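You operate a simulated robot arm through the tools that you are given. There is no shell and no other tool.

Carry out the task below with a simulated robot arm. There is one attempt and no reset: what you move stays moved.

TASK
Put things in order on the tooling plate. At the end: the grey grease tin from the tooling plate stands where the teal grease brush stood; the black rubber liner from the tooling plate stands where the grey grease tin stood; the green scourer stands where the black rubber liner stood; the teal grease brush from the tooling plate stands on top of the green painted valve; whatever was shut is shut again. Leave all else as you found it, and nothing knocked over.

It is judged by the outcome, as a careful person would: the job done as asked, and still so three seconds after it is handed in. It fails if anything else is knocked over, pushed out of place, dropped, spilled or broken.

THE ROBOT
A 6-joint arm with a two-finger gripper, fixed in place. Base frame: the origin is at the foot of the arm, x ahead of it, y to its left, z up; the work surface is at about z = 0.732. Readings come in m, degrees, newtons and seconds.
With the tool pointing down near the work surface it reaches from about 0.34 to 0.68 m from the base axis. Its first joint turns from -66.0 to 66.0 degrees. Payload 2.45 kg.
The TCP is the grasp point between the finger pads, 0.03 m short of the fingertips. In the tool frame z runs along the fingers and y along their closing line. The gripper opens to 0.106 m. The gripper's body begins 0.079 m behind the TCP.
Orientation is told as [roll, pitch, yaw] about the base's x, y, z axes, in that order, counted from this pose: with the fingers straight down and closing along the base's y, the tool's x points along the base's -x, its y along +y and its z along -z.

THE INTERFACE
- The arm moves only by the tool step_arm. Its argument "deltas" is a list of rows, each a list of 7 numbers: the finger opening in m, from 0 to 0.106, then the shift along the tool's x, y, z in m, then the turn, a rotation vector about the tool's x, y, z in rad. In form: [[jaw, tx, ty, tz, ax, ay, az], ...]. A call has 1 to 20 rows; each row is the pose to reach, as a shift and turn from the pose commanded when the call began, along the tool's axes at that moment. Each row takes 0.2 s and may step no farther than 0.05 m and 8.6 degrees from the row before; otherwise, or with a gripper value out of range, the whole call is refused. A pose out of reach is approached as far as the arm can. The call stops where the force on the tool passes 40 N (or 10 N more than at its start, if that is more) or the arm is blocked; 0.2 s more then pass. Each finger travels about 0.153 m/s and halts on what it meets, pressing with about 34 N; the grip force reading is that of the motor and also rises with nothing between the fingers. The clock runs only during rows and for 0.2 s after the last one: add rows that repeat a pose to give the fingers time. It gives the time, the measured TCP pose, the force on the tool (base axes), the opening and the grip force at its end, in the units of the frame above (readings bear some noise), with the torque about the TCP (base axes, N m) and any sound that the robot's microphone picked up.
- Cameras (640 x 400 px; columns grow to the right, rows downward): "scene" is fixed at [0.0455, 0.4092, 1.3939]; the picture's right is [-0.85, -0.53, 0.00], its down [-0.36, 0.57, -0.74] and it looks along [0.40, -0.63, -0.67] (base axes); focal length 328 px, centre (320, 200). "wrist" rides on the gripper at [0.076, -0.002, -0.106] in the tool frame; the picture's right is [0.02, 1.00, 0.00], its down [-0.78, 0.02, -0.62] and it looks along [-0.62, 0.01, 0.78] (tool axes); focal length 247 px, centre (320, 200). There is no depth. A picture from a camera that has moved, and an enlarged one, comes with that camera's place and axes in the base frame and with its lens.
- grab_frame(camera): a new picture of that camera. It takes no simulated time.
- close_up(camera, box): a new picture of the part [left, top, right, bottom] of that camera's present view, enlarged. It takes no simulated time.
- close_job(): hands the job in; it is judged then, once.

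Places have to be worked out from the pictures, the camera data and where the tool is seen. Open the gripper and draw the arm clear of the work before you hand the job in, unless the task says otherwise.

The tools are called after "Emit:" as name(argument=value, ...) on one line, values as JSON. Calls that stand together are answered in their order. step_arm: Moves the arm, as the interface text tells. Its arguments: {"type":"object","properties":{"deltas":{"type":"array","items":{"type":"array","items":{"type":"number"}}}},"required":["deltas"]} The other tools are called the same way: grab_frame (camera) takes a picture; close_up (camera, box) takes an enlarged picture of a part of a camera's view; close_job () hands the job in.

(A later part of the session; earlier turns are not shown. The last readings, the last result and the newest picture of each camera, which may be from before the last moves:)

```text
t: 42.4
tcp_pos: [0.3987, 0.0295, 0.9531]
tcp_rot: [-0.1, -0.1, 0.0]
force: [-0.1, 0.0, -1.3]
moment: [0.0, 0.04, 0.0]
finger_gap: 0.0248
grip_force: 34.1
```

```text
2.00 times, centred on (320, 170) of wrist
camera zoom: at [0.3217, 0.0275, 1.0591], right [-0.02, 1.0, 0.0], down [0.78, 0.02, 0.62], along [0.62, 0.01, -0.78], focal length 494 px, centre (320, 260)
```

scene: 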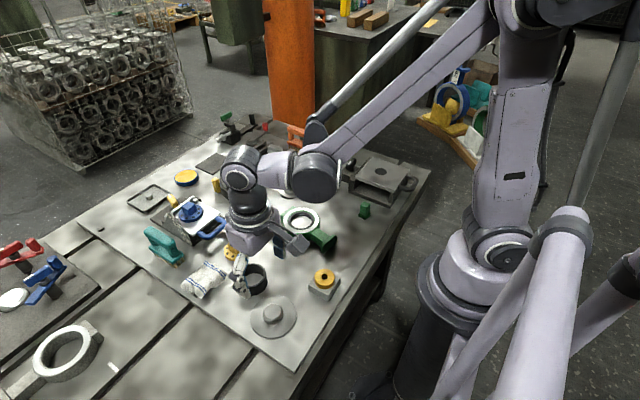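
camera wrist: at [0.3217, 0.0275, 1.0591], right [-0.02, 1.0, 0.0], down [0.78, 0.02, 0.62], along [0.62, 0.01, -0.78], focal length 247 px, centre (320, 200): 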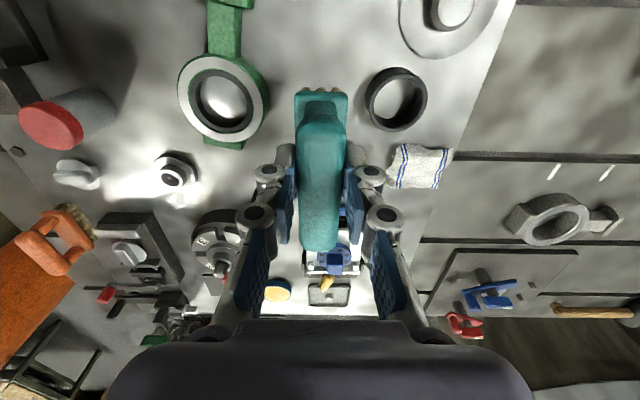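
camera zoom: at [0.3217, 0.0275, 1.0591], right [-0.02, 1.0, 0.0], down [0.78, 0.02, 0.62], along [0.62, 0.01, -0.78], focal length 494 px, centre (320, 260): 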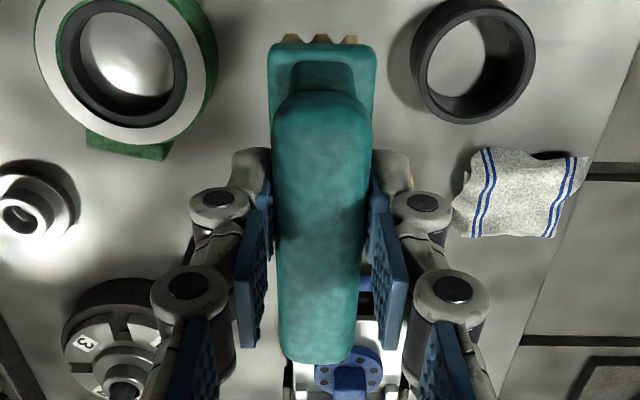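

The bristles span about 83 mm (centre ≈15 mm beyond the TCP in x), enough to bridge the 54 mm bore and rest on the ring. I'll position the brush centre over the ring and lower to just above it.

Emit:
step_arm(deltas=[[0.012, 0.001, -0.04, 0, 0, 0, 0], [0.012, 0.002, -0.08, 0, 0, 0, 0], [0.012, 0.003, -0.114, 0, 0, 0, 0], [0.012, 0.003, -0.114, 0.04, 0, 0, 0], [0.012, 0.003, -0.114, 0.075, 0, 0, 0], [0.012, 0.003, -0.114, 0.08, 0, 0, 0], [0.012, 0.003, -0.114, 0.08, 0, 0, 0]])

Emit:
close_up(camera="scene", box=[260, 180, 350, 260])

Emit:
grab_frame(camera="wrist")

```text
t: 44.0
tcp_pos: [0.3953, -0.0859, 0.8719]
tcp_rot: [-0.1, 0.0, 0.0]
force: [0.2, 0.2, -2.0]
moment: [0.02, 0.01, -0.03]
finger_gap: 0.0248
grip_force: 34.0
```

```text
5.00 times, centred on (305, 220) of scene
camera zoom: at [0.0455, 0.4092, 1.3939], right [-0.85, -0.53, 0.0], down [-0.36, 0.57, -0.74], along [0.4, -0.63, -0.67], focal length 1639 px, centre (395, 100)
```

zoom: 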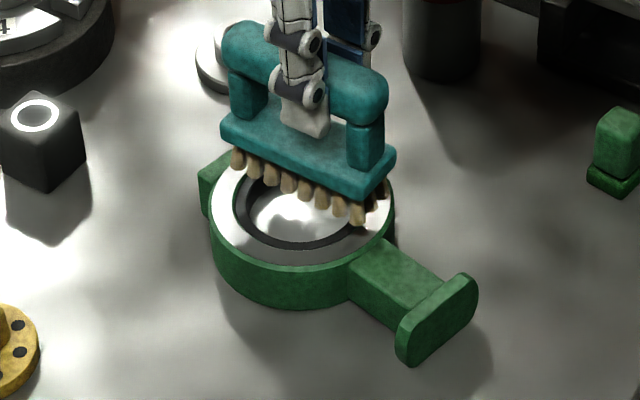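

```text
taken
camera wrist: at [0.3191, -0.0874, 0.9788], right [-0.02, 1.0, 0.0], down [0.78, 0.02, 0.62], along [0.62, 0.01, -0.78], focal length 247 px, centre (320, 200)
```

wrist: 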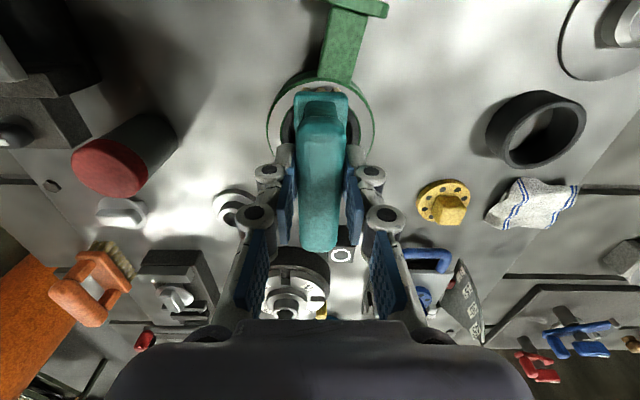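

Alignment over the ring looks right (about 1 mm). I'll lower in small steps to contact.

Emit:
step_arm(deltas=[[0.012, 0, 0, 0.005, 0, 0, 0], [0.012, 0, 0, 0.009, 0, 0, 0], [0.012, 0, 0, 0.011, 0, 0, 0], [0.012, 0, 0, 0.011, 0, 0, 0]])

Emit:
close_up(camera="scene", box=[270, 190, 340, 250])

```text
t: 45.0
tcp_pos: [0.3948, -0.0842, 0.8622]
tcp_rot: [-0.1, 0.0, 0.0]
force: [0.3, -0.1, -2.1]
moment: [-0.01, 0.03, 0.0]
finger_gap: 0.0247
grip_force: 34.2
```

```text
6.67 times, centred on (305, 220) of scene
camera zoom: at [0.0455, 0.4092, 1.3939], right [-0.85, -0.53, 0.0], down [-0.36, 0.57, -0.74], along [0.4, -0.63, -0.67], focal length 2185 px, centre (420, 67)
```

zoom: 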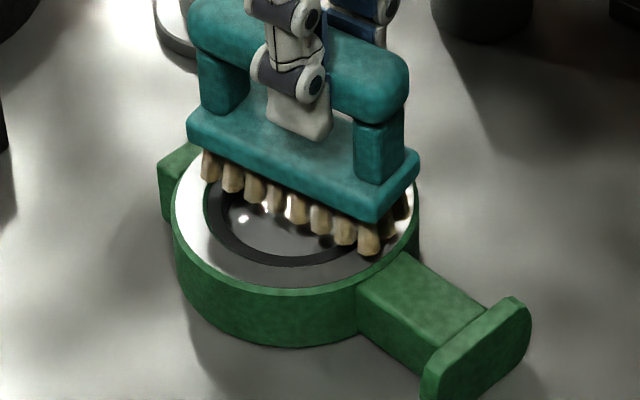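

Still slightly above the ring with no contact force. I'll continue down millimetre by millimetre.

Emit:
step_arm(deltas=[[0.012, 0, 0, 0.0015, 0, 0, 0], [0.012, 0, 0, 0.003, 0, 0, 0], [0.012, 0, 0, 0.003, 0, 0, 0]])

```text
t: 45.8
tcp_pos: [0.3953, -0.0835, 0.86]
tcp_rot: [-0.1, 0.0, 0.0]
force: [-0.3, 0.0, -1.7]
moment: [0.01, 0.01, 0.01]
finger_gap: 0.0248
grip_force: 34.2
```

Emit:
step_arm(deltas=[[0.012, 0, 0, 0.001, 0, 0, 0], [0.012, 0, 0, 0.002, 0, 0, 0], [0.012, 0, 0, 0.002, 0, 0, 0]])

Emit:
close_up(camera="scene", box=[270, 190, 340, 250])

```text
t: 46.5
tcp_pos: [0.3958, -0.0832, 0.8579]
tcp_rot: [-0.2, -0.1, 0.0]
force: [-0.7, 0.4, -1.2]
moment: [0.01, 0.05, -0.01]
finger_gap: 0.0247
grip_force: 33.7
```

```text
6.67 times, centred on (305, 220) of scene
camera zoom: at [0.0455, 0.4092, 1.3939], right [-0.85, -0.53, 0.0], down [-0.36, 0.57, -0.74], along [0.4, -0.63, -0.67], focal length 2185 px, centre (420, 67)
```

zoom: 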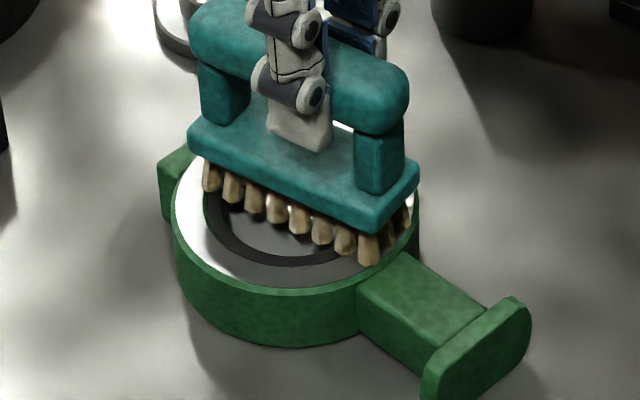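

Emit:
step_arm(deltas=[[0.012, 0, 0, 0.001, 0, 0, 0], [0.012, 0, 0, 0.0015, 0, 0, 0], [0.012, 0, 0, 0.0015, 0, 0, 0]])

```text
t: 47.4
tcp_pos: [0.3951, -0.0831, 0.8561]
tcp_rot: [-0.1, -0.1, 0.0]
force: [1.2, 1.3, 18.5]
moment: [-0.05, -0.21, 0.01]
finger_gap: 0.0249
grip_force: 33.8
```

Contact (18 N, centred as expected). I'll ease off half a millimetre, open, and rise straight up.

Emit:
step_arm(deltas=[[0.012, 0, 0, -0.0008, 0, 0, 0], [0.03, 0, 0, -0.0008, 0, 0, 0], [0.05, 0, 0, -0.0008, 0, 0, 0], [0.05, 0, 0, -0.0008, 0, 0, 0], [0.05, 0, 0, -0.02, 0, 0, 0], [0.05, 0, 0, -0.05, 0, 0, 0], [0.05, 0, 0, -0.09, 0, 0, 0]])

Emit:
grab_frame(camera="scene")

Emit:
close_up(camera="scene", box=[260, 180, 350, 260])

Emit:
grab_frame(camera="wrist")

```text
t: 49.0
tcp_pos: [0.3952, -0.0841, 0.9459]
tcp_rot: [-0.1, 0.0, 0.0]
force: [0.1, 0.3, 0.4]
moment: [0.0, -0.01, 0.04]
finger_gap: 0.0503
grip_force: 0.1
```

```text
taken
```

scene: 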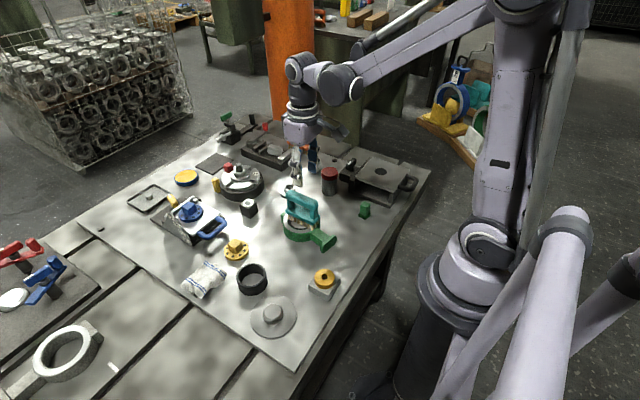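

```text
5.00 times, centred on (305, 220) of scene
camera zoom: at [0.0454, 0.4092, 1.3939], right [-0.85, -0.53, 0.0], down [-0.36, 0.57, -0.74], along [0.4, -0.63, -0.67], focal length 1639 px, centre (395, 100)
```

zoom: 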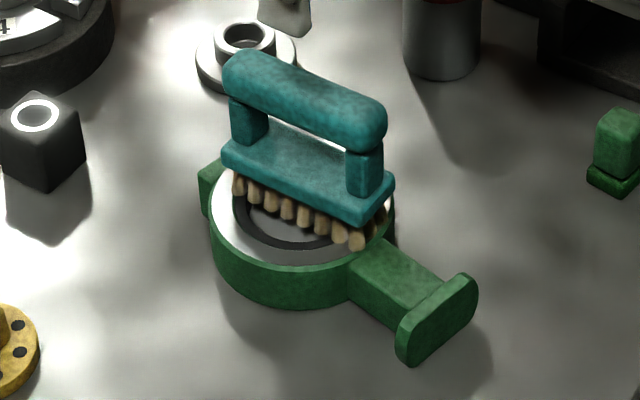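

```text
taken
camera wrist: at [0.3178, -0.0859, 1.052], right [-0.02, 1.0, 0.0], down [0.78, 0.02, 0.62], along [0.62, 0.01, -0.78], focal length 247 px, centre (320, 200)
```

wrist: 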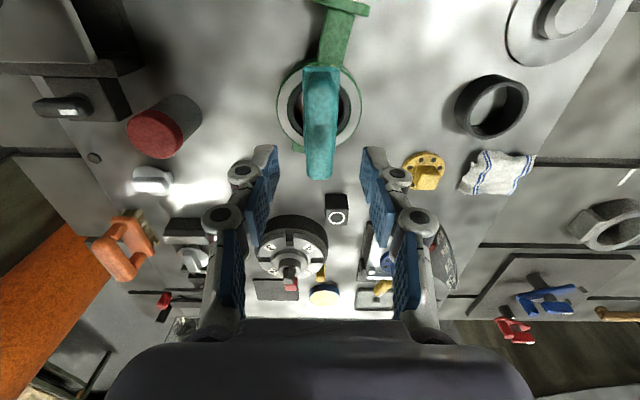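

The brush stands steady on the valve. Next the tin: I'll turn to yaw -90 (fingers closing along x, clear of the T-handle) while moving above it.

Emit:
step_arm(deltas=[[0.08, -0.004, -0.016, 0, 0, 0, 0.15], [0.08, -0.008, -0.032, 0, 0, 0, 0.3], [0.08, -0.012, -0.048, 0, 0, 0, 0.45], [0.08, -0.016, -0.064, 0, 0, 0, 0.6], [0.08, -0.02, -0.08, 0, 0, 0, 0.75], [0.08, -0.024, -0.096, 0, 0, 0, 0.9], [0.08, -0.028, -0.112, 0, 0, 0, 1.05], [0.08, -0.032, -0.128, 0, 0, 0, 1.2], [0.08, -0.036, -0.144, 0, 0, 0, 1.35], [0.08, -0.042, -0.16, 0, 0, 0, 1.5], [0.08, -0.042, -0.165, 0, 0, 0, 1.5708], [0.08, -0.042, -0.165, 0, 0, 0, 1.5708]])

Emit:
grab_frame(camera="wrist")

Emit:
close_up(camera="wrist", box=[240, 60, 400, 200])

Emit:
close_up(camera="scene", box=[300, 150, 360, 205])

```text
t: 51.5
tcp_pos: [0.4358, -0.2486, 0.9464]
tcp_rot: [0.2, -0.1, -90.0]
force: [-0.3, -0.1, -0.5]
moment: [-0.02, 0.02, 0.01]
finger_gap: 0.0798
grip_force: 0.0
```

```text
taken
camera wrist: at [0.4351, -0.1729, 1.0518], right [1.0, 0.02, 0.0], down [0.01, -0.78, 0.62], along [0.01, -0.62, -0.78], focal length 247 px, centre (320, 200)
```

wrist: 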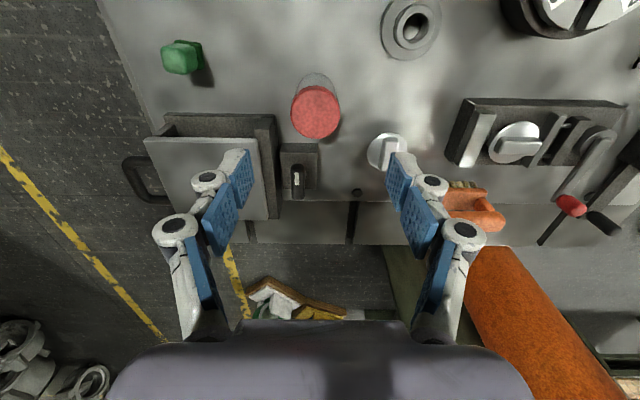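

```text
2.86 times, centred on (320, 130) of wrist
camera zoom: at [0.4351, -0.1729, 1.0518], right [1.0, 0.02, 0.0], down [0.01, -0.78, 0.62], along [0.01, -0.62, -0.78], focal length 706 px, centre (320, 400)
```

zoom: 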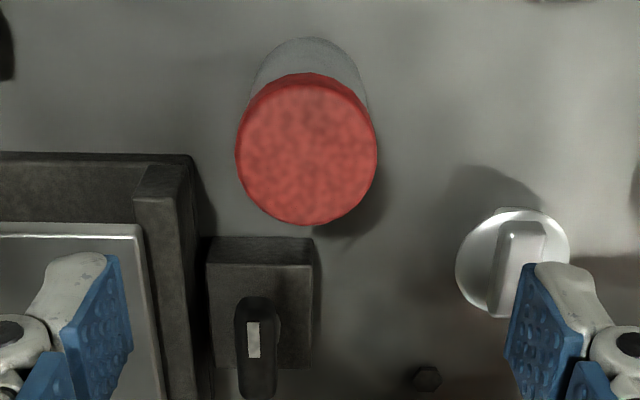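

```text
7.27 times, centred on (330, 178) of scene
camera zoom: at [0.0455, 0.4092, 1.3939], right [-0.85, -0.53, 0.0], down [-0.36, 0.57, -0.74], along [0.4, -0.63, -0.67], focal length 2384 px, centre (247, 364)
```

zoom: 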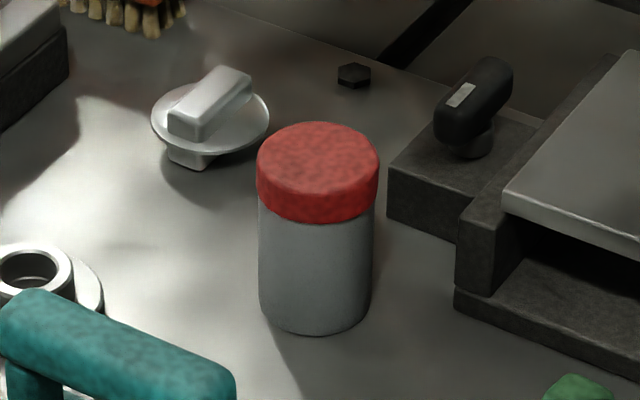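

Tin: centre ≈(0.433, -0.259), body Ø≈47 mm, top ≈0.80. I'll centre over it and descend most of the way.

Emit:
step_arm(deltas=[[0.085, -0.0105, -0.003, 0.03, 0, 0, 0], [0.085, -0.0105, -0.003, 0.07, 0, 0, 0], [0.085, -0.0105, -0.003, 0.1, 0, 0, 0], [0.085, -0.0105, -0.003, 0.1, 0, 0, 0]])

Emit:
grab_frame(camera="wrist")

Emit:
close_up(camera="scene", box=[290, 130, 370, 205])

```text
t: 52.5
tcp_pos: [0.4331, -0.2606, 0.8433]
tcp_rot: [0.0, -0.1, -90.1]
force: [0.8, 0.1, 0.3]
moment: [0.03, -0.02, -0.02]
finger_gap: 0.0849
grip_force: 0.2
```

```text
taken
camera wrist: at [0.4312, -0.1844, 0.9495], right [1.0, 0.02, 0.0], down [0.02, -0.78, 0.62], along [0.01, -0.62, -0.78], focal length 247 px, centre (320, 200)
```

wrist: 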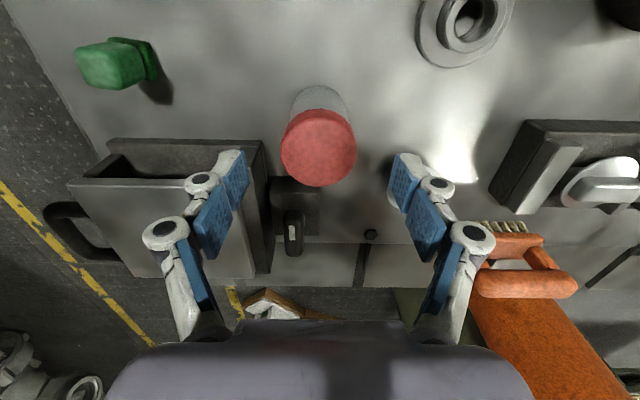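

```text
5.33 times, centred on (330, 168) of scene
camera zoom: at [0.0455, 0.4092, 1.3939], right [-0.85, -0.53, 0.0], down [-0.36, 0.57, -0.74], along [0.4, -0.63, -0.67], focal length 1748 px, centre (267, 373)
```

zoom: 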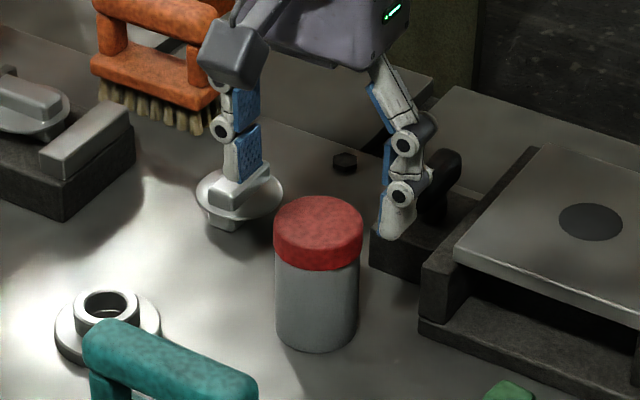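

Centred. I'll narrow to 66 mm so the left finger stays clear of the jig corner, and descend around the tin.

Emit:
step_arm(deltas=[[0.066, 0, -0.001, 0.0, 0, 0, 0], [0.066, 0, -0.001, 0.015, 0, 0, 0], [0.066, 0, -0.001, 0.035, 0, 0, 0], [0.066, 0, -0.001, 0.055, 0, 0, 0], [0.066, 0, -0.001, 0.07, 0, 0, 0], [0.066, 0, -0.001, 0.07, 0, 0, 0]])

Emit:
grab_frame(camera="wrist")

Emit:
close_up(camera="scene", box=[290, 130, 370, 205])

```text
t: 54.0
tcp_pos: [0.4331, -0.2602, 0.7744]
tcp_rot: [0.0, -0.1, -90.0]
force: [0.9, 0.4, -0.1]
moment: [0.0, 0.01, -0.03]
finger_gap: 0.0659
grip_force: 0.1
```

```text
taken
camera wrist: at [0.432, -0.1836, 0.8808], right [1.0, 0.02, 0.0], down [0.02, -0.78, 0.62], along [0.01, -0.62, -0.78], focal length 247 px, centre (320, 200)
```

wrist: 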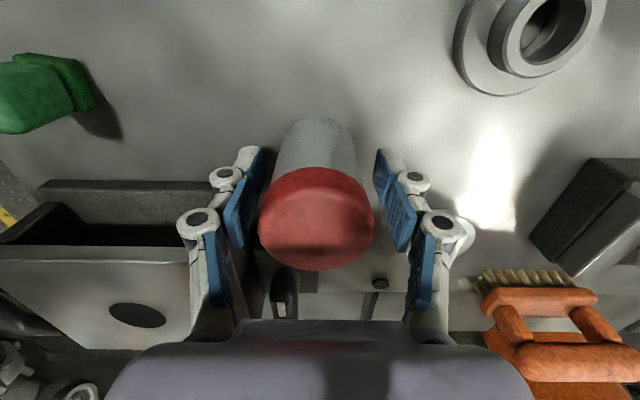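

```text
5.33 times, centred on (330, 168) of scene
camera zoom: at [0.0455, 0.4092, 1.3939], right [-0.85, -0.53, 0.0], down [-0.36, 0.57, -0.74], along [0.4, -0.63, -0.67], focal length 1748 px, centre (267, 373)
```

zoom: 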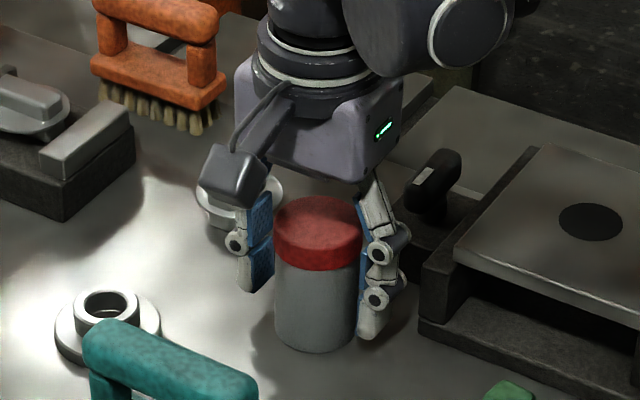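

The tin sits centred between the pads. Closing the gripper.

Emit:
step_arm(deltas=[[0.05, 0, 0, 0.004, 0, 0, 0], [0.035, 0, 0, 0.004, 0, 0, 0], [0.035, 0, 0, 0.004, 0, 0, 0], [0.035, 0, 0, 0.004, 0, 0, 0]])

```text
t: 55.0
tcp_pos: [0.4335, -0.2597, 0.7717]
tcp_rot: [0.0, -0.1, -90.0]
force: [0.2, -0.2, 20.9]
moment: [0.0, -0.03, 0.1]
finger_gap: 0.049
grip_force: 34.2
```

Gripped at 49 mm (on the lid rim), with a little downward preload. I'll lift gently and check.

Emit:
step_arm(deltas=[[0.035, 0, 0, -0.004, 0, 0, 0], [0.035, 0, 0, -0.01, 0, 0, 0], [0.035, 0, 0, -0.03, 0, 0, 0], [0.035, 0, 0, -0.07, 0, 0, 0], [0.035, 0, 0, -0.12, 0, 0, 0], [0.035, 0, 0, -0.165, 0, 0, 0], [0.035, 0, 0, -0.165, 0, 0, 0]])

Emit:
grab_frame(camera="wrist")

Emit:
close_up(camera="scene", box=[270, 100, 370, 205])

```text
t: 56.5
tcp_pos: [0.433, -0.2602, 0.936]
tcp_rot: [0.0, 0.0, -90.0]
force: [0.1, 0.0, -2.2]
moment: [0.01, -0.02, -0.04]
finger_gap: 0.0489
grip_force: 34.1
```

```text
taken
camera wrist: at [0.4318, -0.1843, 1.0414], right [1.0, 0.02, 0.0], down [0.02, -0.78, 0.62], along [0.01, -0.62, -0.78], focal length 247 px, centre (320, 200)
```

wrist: 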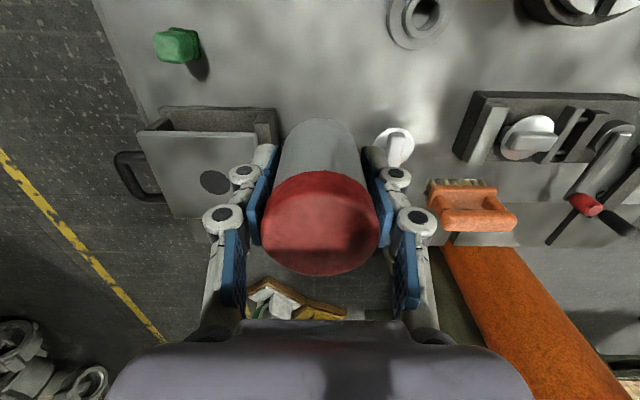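

```text
3.81 times, centred on (320, 152) of scene
camera zoom: at [0.0455, 0.4092, 1.3939], right [-0.85, -0.53, 0.0], down [-0.36, 0.57, -0.74], along [0.4, -0.63, -0.67], focal length 1249 px, centre (320, 381)
```

zoom: 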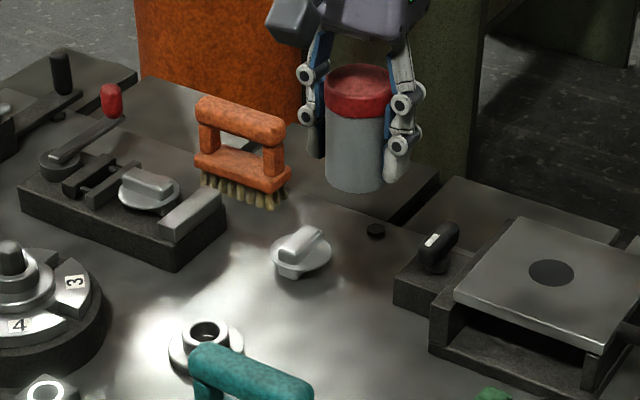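

Tin is held upright. I'll carry it high across to above the brush's old spot (≈0.642, 0.1755).

Emit:
step_arm(deltas=[[0.035, 0.02, 0.01, 0, 0, 0, 0], [0.035, 0.06, 0.029, 0, 0, 0, 0], [0.035, 0.1, 0.048, 0, 0, 0, 0], [0.035, 0.14, 0.067, 0, 0, 0, 0], [0.035, 0.18, 0.086, 0, 0, 0, 0], [0.035, 0.22, 0.105, 0, 0, 0, 0], [0.035, 0.26, 0.125, 0, 0, 0, 0], [0.035, 0.3, 0.144, 0, 0, 0, 0], [0.035, 0.34, 0.163, 0, 0, 0, 0], [0.035, 0.38, 0.182, 0, 0, 0, 0], [0.035, 0.41, 0.197, 0, 0, 0, 0], [0.035, 0.43, 0.206, 0, 0, 0, 0], [0.035, 0.4357, 0.209, 0, 0, 0, 0], [0.035, 0.4357, 0.209, 0, 0, 0, 0]])

Emit:
grab_frame(camera="wrist")

Emit:
close_up(camera="scene", box=[90, 160, 250, 290])

```text
t: 59.5
tcp_pos: [0.6427, 0.1768, 0.9352]
tcp_rot: [-0.1, -0.1, -90.0]
force: [-0.7, -0.3, -2.0]
moment: [0.0, 0.01, -0.02]
finger_gap: 0.0485
grip_force: 34.3
```

```text
taken
camera wrist: at [0.6405, 0.253, 1.0417], right [1.0, 0.02, 0.0], down [0.02, -0.78, 0.62], along [0.01, -0.62, -0.78], focal length 247 px, centre (320, 200)
```

wrist: 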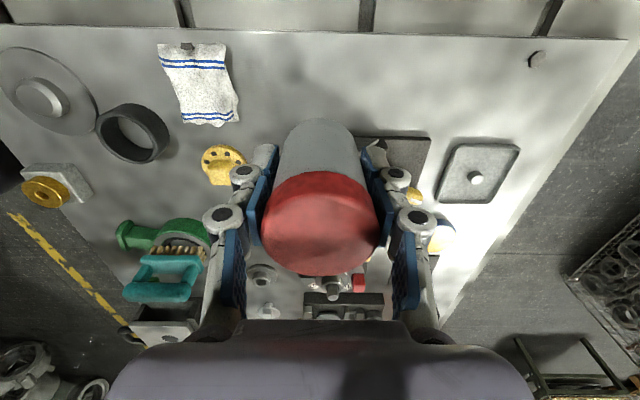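

```text
3.08 times, centred on (170, 225) of scene
camera zoom: at [0.0455, 0.4092, 1.3939], right [-0.85, -0.53, 0.0], down [-0.36, 0.57, -0.74], along [0.4, -0.63, -0.67], focal length 1009 px, centre (782, 123)
```

zoom: 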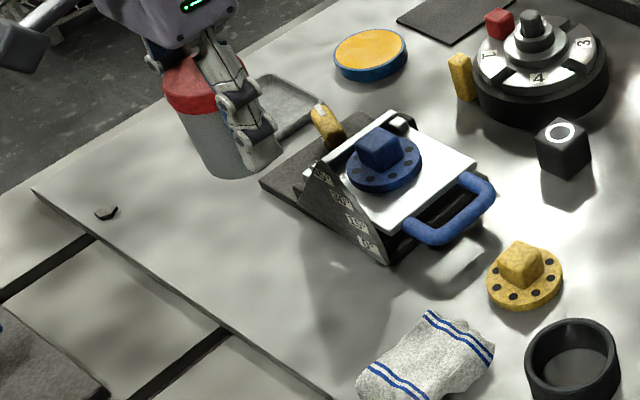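

Above the spot, nothing close on the camera side. I'll lower to a few centimetres above and check the clearance to the protractor.

Emit:
step_arm(deltas=[[0.035, -0.001, 0, 0.04, 0, 0, 0], [0.035, -0.001, 0, 0.08, 0, 0, 0], [0.035, -0.001, 0, 0.11, 0, 0, 0], [0.035, -0.001, 0, 0.135, 0, 0, 0], [0.035, -0.001, 0, 0.135, 0, 0, 0]])

Emit:
close_up(camera="scene", box=[110, 190, 230, 290])

Emit:
grab_frame(camera="wrist")

```text
t: 60.8
tcp_pos: [0.6414, 0.1758, 0.8024]
tcp_rot: [-0.1, 0.0, -90.1]
force: [0.1, 0.5, -1.9]
moment: [-0.03, 0.05, -0.02]
finger_gap: 0.049
grip_force: 33.7
```

```text
4.00 times, centred on (170, 240) of scene
camera zoom: at [0.0455, 0.4092, 1.3939], right [-0.85, -0.53, 0.0], down [-0.36, 0.57, -0.74], along [0.4, -0.63, -0.67], focal length 1311 px, centre (920, 40)
```

zoom: 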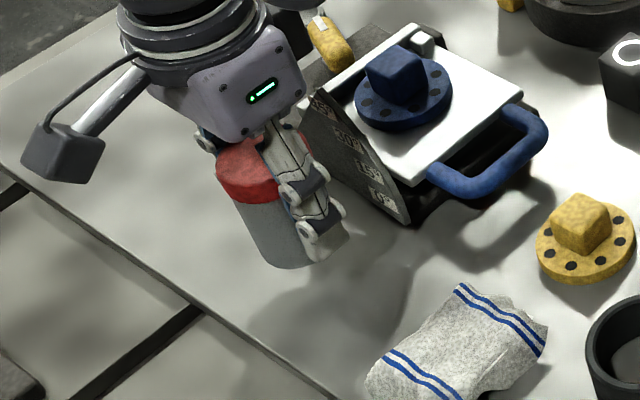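

```text
taken
camera wrist: at [0.6397, 0.2507, 0.9072], right [1.0, 0.02, 0.0], down [0.02, -0.78, 0.62], along [0.01, -0.62, -0.78], focal length 247 px, centre (320, 200)
```

wrist: 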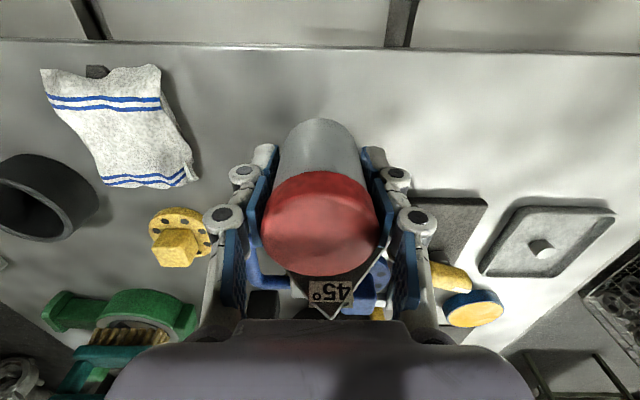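

Clear of the protractor. I'll lower slowly to contact.

Emit:
step_arm(deltas=[[0.035, 0, 0, 0.012, 0, 0, 0], [0.035, 0, 0, 0.02, 0, 0, 0], [0.035, 0, 0, 0.026, 0, 0, 0], [0.035, 0, 0, 0.028, 0, 0, 0], [0.035, 0, 0, 0.028, 0, 0, 0]])

```text
t: 62.0
tcp_pos: [0.6415, 0.1751, 0.7723]
tcp_rot: [0.0, 0.0, -90.0]
force: [-0.2, 0.5, -1.9]
moment: [0.0, 0.04, -0.05]
finger_gap: 0.0487
grip_force: 34.4
```

Emit:
step_arm(deltas=[[0.035, 0, 0, 0.001, 0, 0, 0], [0.035, 0, 0, 0.002, 0, 0, 0], [0.035, 0, 0, 0.002, 0, 0, 0]])

Emit:
close_up(camera="scene", box=[110, 190, 230, 290])

```text
t: 62.8
tcp_pos: [0.6421, 0.176, 0.7723]
tcp_rot: [0.2, 0.0, -90.0]
force: [0.3, 0.2, 11.6]
moment: [-0.04, -0.05, 0.06]
finger_gap: 0.0487
grip_force: 33.9
```

```text
4.00 times, centred on (170, 240) of scene
camera zoom: at [0.0453, 0.4091, 1.3939], right [-0.85, -0.53, 0.0], down [-0.36, 0.57, -0.74], along [0.4, -0.63, -0.67], focal length 1311 px, centre (920, 40)
```

zoom: 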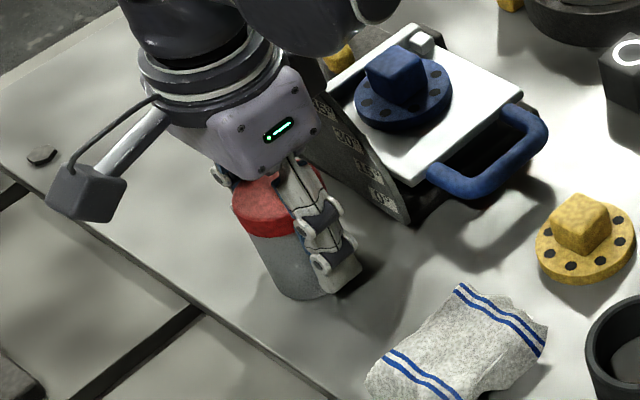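

Contact at 12 N. I'll open and rise.

Emit:
step_arm(deltas=[[0.035, 0, 0, -0.0005, 0, 0, 0], [0.055, 0, 0, -0.0005, 0, 0, 0], [0.07, 0, 0, -0.0005, 0, 0, 0], [0.07, 0, 0, -0.0005, 0, 0, 0], [0.07, 0, 0, -0.02, 0, 0, 0], [0.07, 0, 0, -0.05, 0, 0, 0], [0.07, 0, 0, -0.09, 0, 0, 0], [0.07, 0, 0, -0.13, 0, 0, 0], [0.07, 0, 0, -0.16, 0, 0, 0]])

Emit:
close_up(camera="scene", box=[110, 190, 230, 290])

Emit:
grab_frame(camera="wrist")

```text
t: 64.8
tcp_pos: [0.6414, 0.1736, 0.9297]
tcp_rot: [0.0, -0.1, -90.0]
force: [-0.4, -0.2, -0.2]
moment: [0.03, -0.02, -0.01]
finger_gap: 0.0702
grip_force: 0.0
```

```text
4.00 times, centred on (170, 240) of scene
camera zoom: at [0.0454, 0.4092, 1.3939], right [-0.85, -0.53, 0.0], down [-0.36, 0.57, -0.74], along [0.4, -0.63, -0.67], focal length 1311 px, centre (920, 40)
```

zoom: 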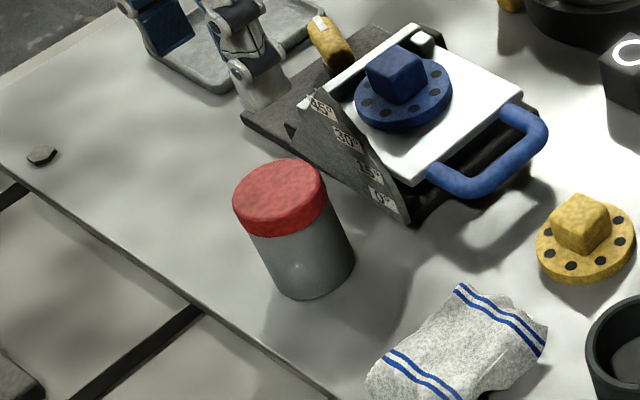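

```text
taken
camera wrist: at [0.6394, 0.2504, 1.0354], right [1.0, 0.02, 0.0], down [0.02, -0.78, 0.62], along [0.01, -0.62, -0.78], focal length 247 px, centre (320, 200)
```

wrist: 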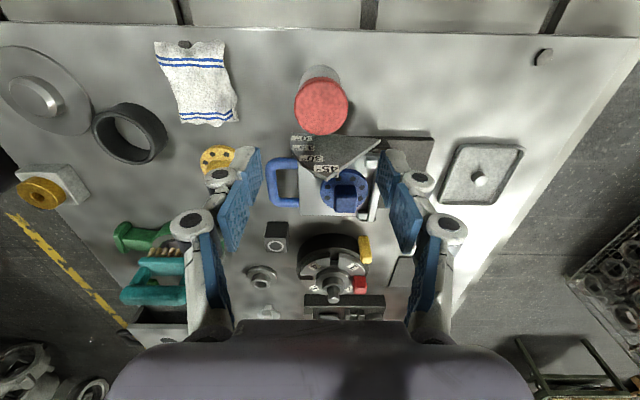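

The tin stands upright in the brush's old place. Now to the liner: turn to yaw 0 and move above it for measurement.

Emit:
step_arm(deltas=[[0.09, -0.004, -0.02, -0.01, 0, 0, -0.15], [0.09, -0.008, -0.045, -0.01, 0, 0, -0.3], [0.09, -0.013, -0.07, -0.01, 0, 0, -0.45], [0.09, -0.018, -0.095, -0.01, 0, 0, -0.6], [0.09, -0.023, -0.12, -0.01, 0, 0, -0.75], [0.09, -0.028, -0.145, -0.01, 0, 0, -0.9], [0.09, -0.033, -0.17, -0.01, 0, 0, -1.05], [0.09, -0.038, -0.195, -0.01, 0, 0, -1.2], [0.09, -0.043, -0.22, -0.01, 0, 0, -1.35], [0.09, -0.048, -0.24, -0.01, 0, 0, -1.5], [0.09, -0.05, -0.245, -0.01, 0, 0, -1.5708], [0.09, -0.05, -0.245, -0.01, 0, 0, -1.5708]])

Emit:
grab_frame(camera="wrist")

Emit:
close_up(camera="wrist", box=[240, 60, 400, 200])

Emit:
close_up(camera="scene", box=[220, 250, 290, 310])

```text
t: 67.3
tcp_pos: [0.3959, 0.1251, 0.9405]
tcp_rot: [0.0, 0.0, 0.0]
force: [0.7, -0.5, -1.1]
moment: [0.02, 0.01, 0.01]
finger_gap: 0.09
grip_force: 0.1
```

```text
taken
camera wrist: at [0.3197, 0.1234, 1.0458], right [-0.02, 1.0, 0.0], down [0.78, 0.02, 0.62], along [0.62, 0.01, -0.78], focal length 247 px, centre (320, 200)
```

wrist: 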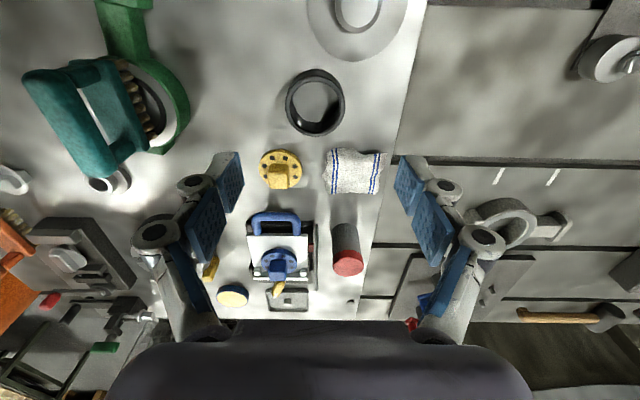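

```text
2.86 times, centred on (320, 130) of wrist
camera zoom: at [0.3197, 0.1234, 1.0458], right [-0.02, 1.0, 0.0], down [0.78, 0.02, 0.62], along [0.62, 0.01, -0.78], focal length 706 px, centre (320, 400)
```

zoom: 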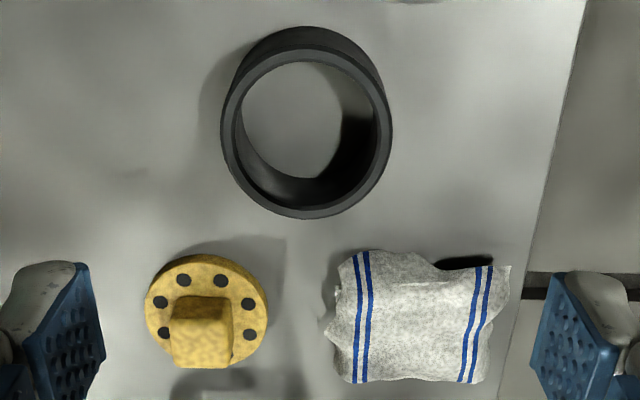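

```text
6.67 times, centred on (255, 280) of scene
camera zoom: at [0.0455, 0.4092, 1.3939], right [-0.85, -0.53, 0.0], down [-0.36, 0.57, -0.74], along [0.4, -0.63, -0.67], focal length 2185 px, centre (753, -333)
```

zoom: 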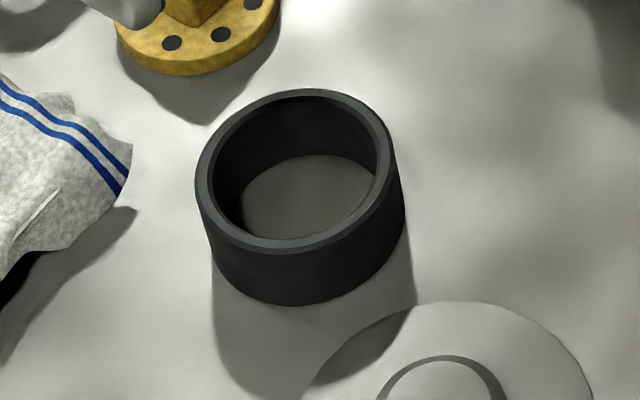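

Liner: centre ≈(0.410, 0.120), outer Ø≈66 mm, top ≈0.772. I'll centre and descend around its outside.

Emit:
step_arm(deltas=[[0.095, -0.014, -0.005, 0.03, 0, 0, 0], [0.095, -0.014, -0.005, 0.07, 0, 0, 0], [0.095, -0.014, -0.005, 0.1, 0, 0, 0], [0.095, -0.014, -0.005, 0.125, 0, 0, 0], [0.095, -0.014, -0.005, 0.125, 0, 0, 0]])

Emit:
grab_frame(camera="wrist")

Emit:
close_up(camera="scene", box=[200, 230, 310, 320])

```text
t: 68.5
tcp_pos: [0.4105, 0.121, 0.8154]
tcp_rot: [-0.1, 0.1, 0.1]
force: [-0.1, -0.1, 0.3]
moment: [0.03, 0.01, 0.01]
finger_gap: 0.0949
grip_force: 0.0
```

```text
taken
camera wrist: at [0.3339, 0.1191, 0.9217], right [-0.02, 1.0, 0.0], down [0.78, 0.02, 0.62], along [0.62, 0.01, -0.78], focal length 247 px, centre (320, 200)
```

wrist: 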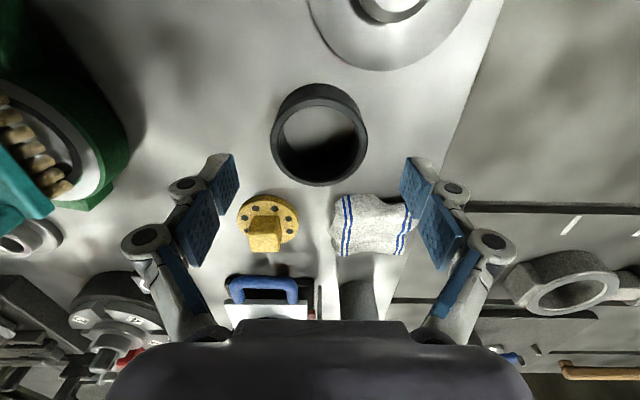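

```text
4.44 times, centred on (255, 275) of scene
camera zoom: at [0.0455, 0.4092, 1.3939], right [-0.85, -0.53, 0.0], down [-0.36, 0.57, -0.74], along [0.4, -0.63, -0.67], focal length 1457 px, centre (609, -133)
```

zoom: 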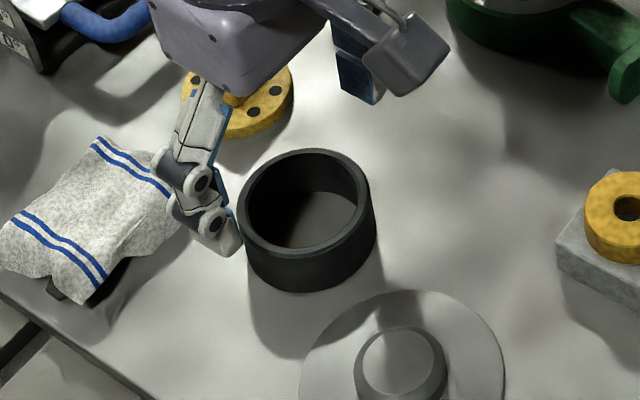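

Centred within 2 mm; the right finger clears the rag. Descending to grip height.

Emit:
step_arm(deltas=[[0.095, 0.001, -0.001, 0.015, 0, 0, 0], [0.095, 0.002, -0.001, 0.03, 0, 0, 0], [0.095, 0.002, -0.001, 0.04, 0, 0, 0], [0.095, 0.002, -0.001, 0.047, 0, 0, 0], [0.095, 0.002, -0.001, 0.047, 0, 0, 0]])

Emit:
close_up(camera="scene", box=[200, 230, 310, 320])

Emit:
grab_frame(camera="wrist")

```text
t: 69.8
tcp_pos: [0.4098, 0.1199, 0.7691]
tcp_rot: [0.0, -0.1, 0.0]
force: [0.2, -0.4, -0.6]
moment: [-0.02, 0.02, -0.01]
finger_gap: 0.095
grip_force: 0.1
```

```text
4.44 times, centred on (255, 275) of scene
camera zoom: at [0.0455, 0.4092, 1.3939], right [-0.85, -0.53, 0.0], down [-0.36, 0.57, -0.74], along [0.4, -0.63, -0.67], focal length 1457 px, centre (609, -133)
```

zoom: 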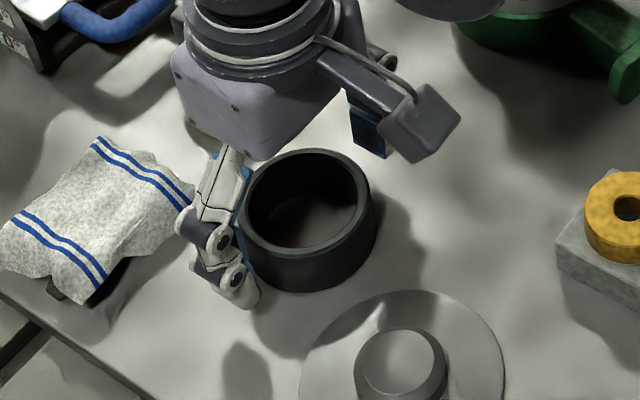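

```text
taken
camera wrist: at [0.3334, 0.1178, 0.8751], right [-0.02, 1.0, 0.0], down [0.78, 0.02, 0.62], along [0.62, 0.01, -0.78], focal length 247 px, centre (320, 200)
```

wrist: 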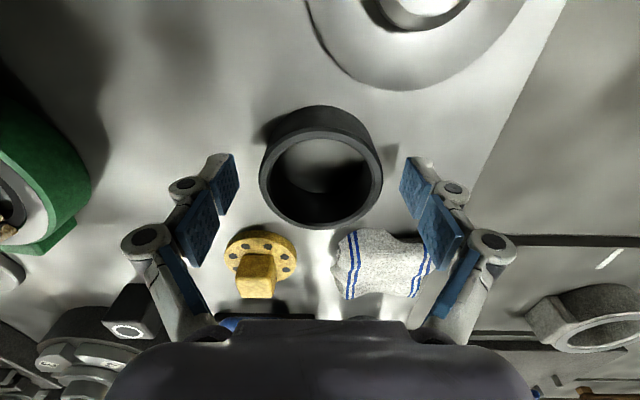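

Ring is centred between the pads. Closing.

Emit:
step_arm(deltas=[[0.075, 0.001, 0, 0, 0, 0, 0], [0.05, 0.001, 0, 0, 0, 0, 0], [0.05, 0.001, 0, 0, 0, 0, 0], [0.05, 0.001, 0, 0, 0, 0, 0]])

```text
t: 70.8
tcp_pos: [0.4083, 0.1201, 0.7683]
tcp_rot: [-0.1, 0.1, 0.0]
force: [-0.7, 0.8, 4.0]
moment: [0.12, -0.02, 0.1]
finger_gap: 0.0656
grip_force: 33.9
```

Liner gripped (65.6 mm). I'll lift it straight up.

Emit:
step_arm(deltas=[[0.05, 0, 0, -0.006, 0, 0, 0], [0.05, 0, 0, -0.02, 0, 0, 0], [0.05, 0, 0, -0.05, 0, 0, 0], [0.05, 0, 0, -0.1, 0, 0, 0], [0.05, 0, 0, -0.15, 0, 0, 0], [0.05, 0, 0, -0.19, 0, 0, 0], [0.05, 0, 0, -0.19, 0, 0, 0]])

Emit:
grab_frame(camera="wrist")

Emit:
close_up(camera="scene", box=[200, 200, 320, 320])

```text
t: 72.3
tcp_pos: [0.4093, 0.1213, 0.9562]
tcp_rot: [-0.1, 0.0, -0.1]
force: [-0.2, 0.2, 0.2]
moment: [0.02, 0.0, 0.01]
finger_gap: 0.0652
grip_force: 33.8
```

```text
taken
camera wrist: at [0.3322, 0.1182, 1.064], right [-0.02, 1.0, 0.0], down [0.78, 0.02, 0.62], along [0.62, 0.01, -0.78], focal length 247 px, centre (320, 200)
```

wrist: 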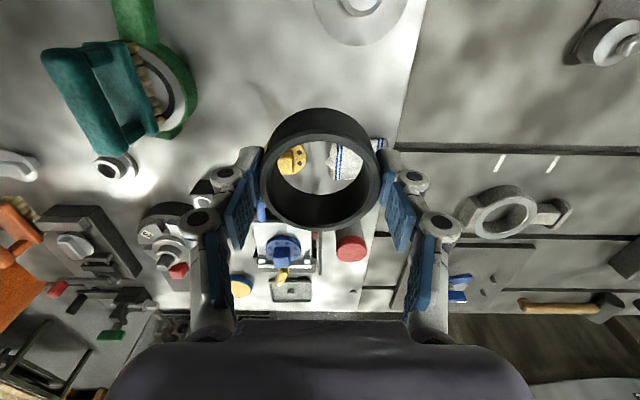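

```text
3.33 times, centred on (260, 260) of scene
camera zoom: at [0.0455, 0.4092, 1.3939], right [-0.85, -0.53, 0.0], down [-0.36, 0.57, -0.74], along [0.4, -0.63, -0.67], focal length 1093 px, centre (520, 0)
```

zoom: 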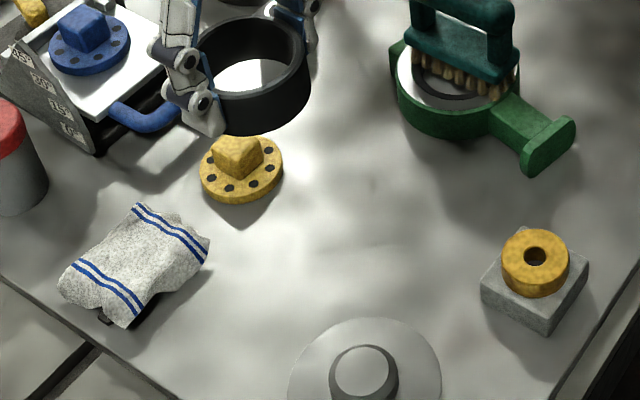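

Held level. I'll carry it to above the tin's old place, turning to yaw +45 so the fingers stay clear of jig and T-block there.

Emit:
step_arm(deltas=[[0.05, -0.001, -0.02, -0.005, 0, 0, -0.07], [0.05, -0.003, -0.06, -0.005, 0, 0, -0.14], [0.05, -0.005, -0.1, -0.005, 0, 0, -0.21], [0.05, -0.008, -0.14, -0.005, 0, 0, -0.28], [0.05, -0.011, -0.18, -0.005, 0, 0, -0.36], [0.05, -0.014, -0.22, -0.005, 0, 0, -0.44], [0.05, -0.017, -0.26, -0.005, 0, 0, -0.52], [0.05, -0.02, -0.3, -0.005, 0, 0, -0.6], [0.05, -0.022, -0.34, -0.005, 0, 0, -0.68], [0.05, -0.0237, -0.37, -0.005, 0, 0, -0.75], [0.05, -0.0237, -0.38, -0.005, 0, 0, -0.785], [0.05, -0.0237, -0.38, -0.005, 0, 0, -0.785]])

Emit:
grab_frame(camera="wrist")

Emit:
close_up(camera="scene", box=[270, 100, 400, 220])

```text
t: 75.0
tcp_pos: [0.4314, -0.2604, 0.964]
tcp_rot: [-0.1, 0.1, 44.9]
force: [0.1, 0.2, -1.2]
moment: [-0.03, 0.0, 0.01]
finger_gap: 0.065
grip_force: 34.0
```

```text
taken
camera wrist: at [0.3789, -0.3167, 1.0697], right [-0.72, 0.69, 0.0], down [0.54, 0.57, 0.62], along [0.43, 0.45, -0.78], focal length 247 px, centre (320, 200)
```

wrist: 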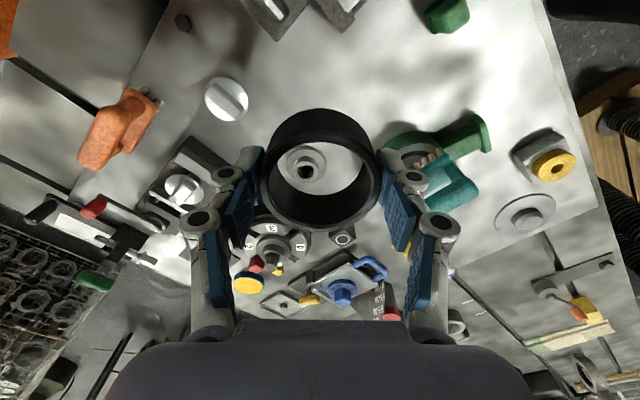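

```text
3.33 times, centred on (335, 160) of scene
camera zoom: at [0.0455, 0.4092, 1.3939], right [-0.85, -0.53, 0.0], down [-0.36, 0.57, -0.74], along [0.4, -0.63, -0.67], focal length 1093 px, centre (270, 333)
```

zoom: 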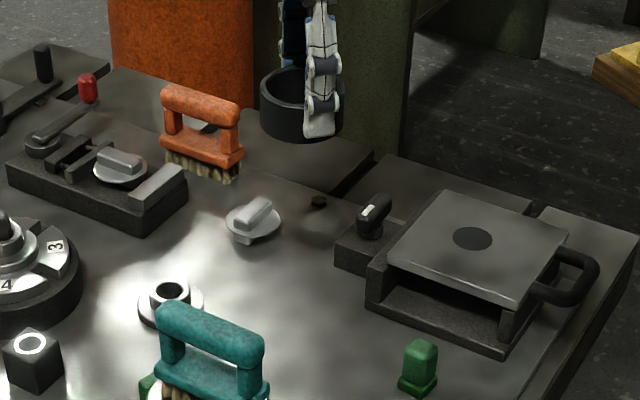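

Over the spot. I'll lower to about 3 cm above and check clearances.

Emit:
step_arm(deltas=[[0.05, -0.001, 0.0, 0.04, 0, 0, 0], [0.05, -0.002, 0.0, 0.08, 0, 0, 0], [0.05, -0.002, 0.0, 0.12, 0, 0, 0], [0.05, -0.002, 0.0, 0.155, 0, 0, 0], [0.05, -0.002, 0.0, 0.165, 0, 0, 0], [0.05, -0.002, 0.0, 0.165, 0, 0, 0]])

Emit:
grab_frame(camera="wrist")

Emit:
close_up(camera="scene", box=[280, 130, 380, 220])

```text
t: 76.3
tcp_pos: [0.4342, -0.2603, 0.7986]
tcp_rot: [-0.1, 0.1, 44.9]
force: [0.0, -0.2, -0.2]
moment: [-0.03, 0.01, -0.01]
finger_gap: 0.0649
grip_force: 34.3
```

```text
taken
camera wrist: at [0.3805, -0.3144, 0.9051], right [-0.72, 0.69, 0.0], down [0.54, 0.57, 0.62], along [0.43, 0.45, -0.78], focal length 247 px, centre (320, 200)
```

wrist: 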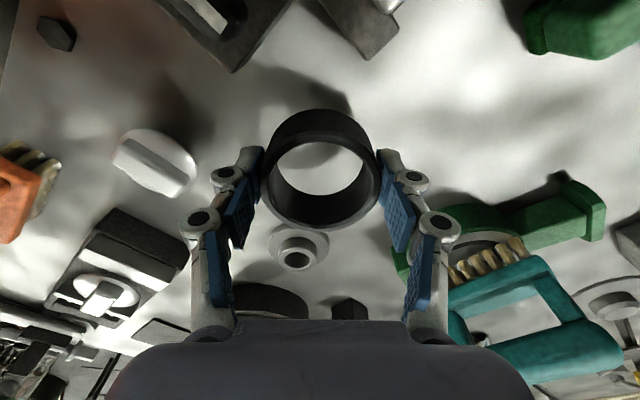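

```text
4.44 times, centred on (330, 175) of scene
camera zoom: at [0.0455, 0.4092, 1.3939], right [-0.85, -0.53, 0.0], down [-0.36, 0.57, -0.74], along [0.4, -0.63, -0.67], focal length 1457 px, centre (276, 311)
```

zoom: 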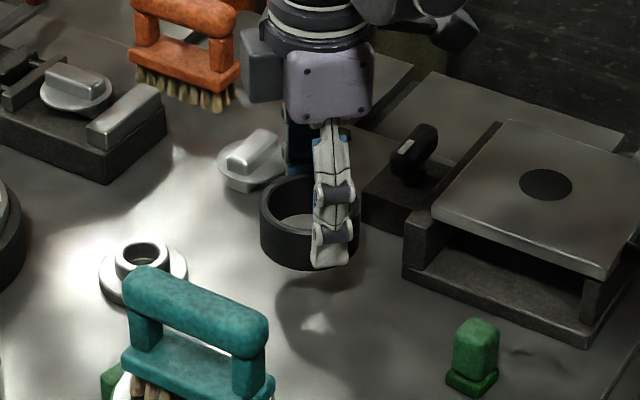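

Plenty of clearance. Lowering to contact.

Emit:
step_arm(deltas=[[0.05, 0.0005, 0.0, 0.014, 0, 0, 0], [0.05, 0.0005, 0.0, 0.024, 0, 0, 0], [0.05, 0.0005, 0.0, 0.028, 0, 0, 0], [0.05, 0.0005, 0.0, 0.03, 0, 0, 0], [0.05, 0.0005, 0.0, 0.03, 0, 0, 0]])

```text
t: 77.5
tcp_pos: [0.433, -0.2596, 0.7688]
tcp_rot: [-0.1, 0.1, 44.9]
force: [-1.5, -2.5, 9.8]
moment: [0.12, -0.22, 0.01]
finger_gap: 0.0651
grip_force: 33.7
```

Touchdown at z 0.769 with 10 N. I'll open slightly wider than the ring and rise.

Emit:
step_arm(deltas=[[0.07, 0, 0, 0, 0, 0, 0], [0.085, 0, 0, 0, 0, 0, 0], [0.085, 0, 0, 0, 0, 0, 0], [0.085, 0, 0, -0.02, 0, 0, 0], [0.085, 0, 0, -0.05, 0, 0, 0], [0.085, 0, 0, -0.1, 0, 0, 0], [0.085, 0, 0, -0.15, 0, 0, 0], [0.085, 0, 0, -0.17, 0, 0, 0]])

Emit:
close_up(camera="scene", box=[280, 130, 380, 220])

Emit:
grab_frame(camera="wrist")

```text
t: 79.3
tcp_pos: [0.4342, -0.2589, 0.94]
tcp_rot: [0.0, 0.1, 44.9]
force: [0.7, 0.1, 0.9]
moment: [0.05, -0.02, -0.02]
finger_gap: 0.085
grip_force: 0.0
```

```text
4.44 times, centred on (330, 175) of scene
camera zoom: at [0.0455, 0.4092, 1.3939], right [-0.85, -0.53, 0.0], down [-0.36, 0.57, -0.74], along [0.4, -0.63, -0.67], focal length 1457 px, centre (276, 311)
```

zoom: 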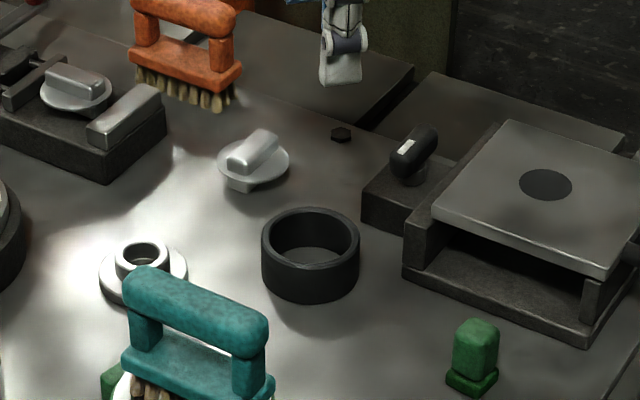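

```text
taken
camera wrist: at [0.3804, -0.3148, 1.0469], right [-0.72, 0.69, 0.0], down [0.54, 0.57, 0.62], along [0.43, 0.45, -0.78], focal length 247 px, centre (320, 200)
```

wrist: 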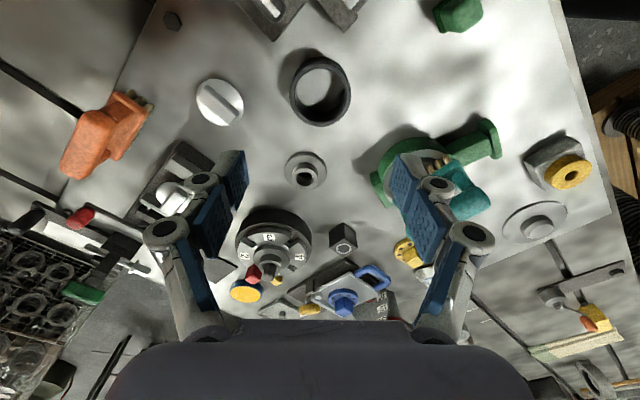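

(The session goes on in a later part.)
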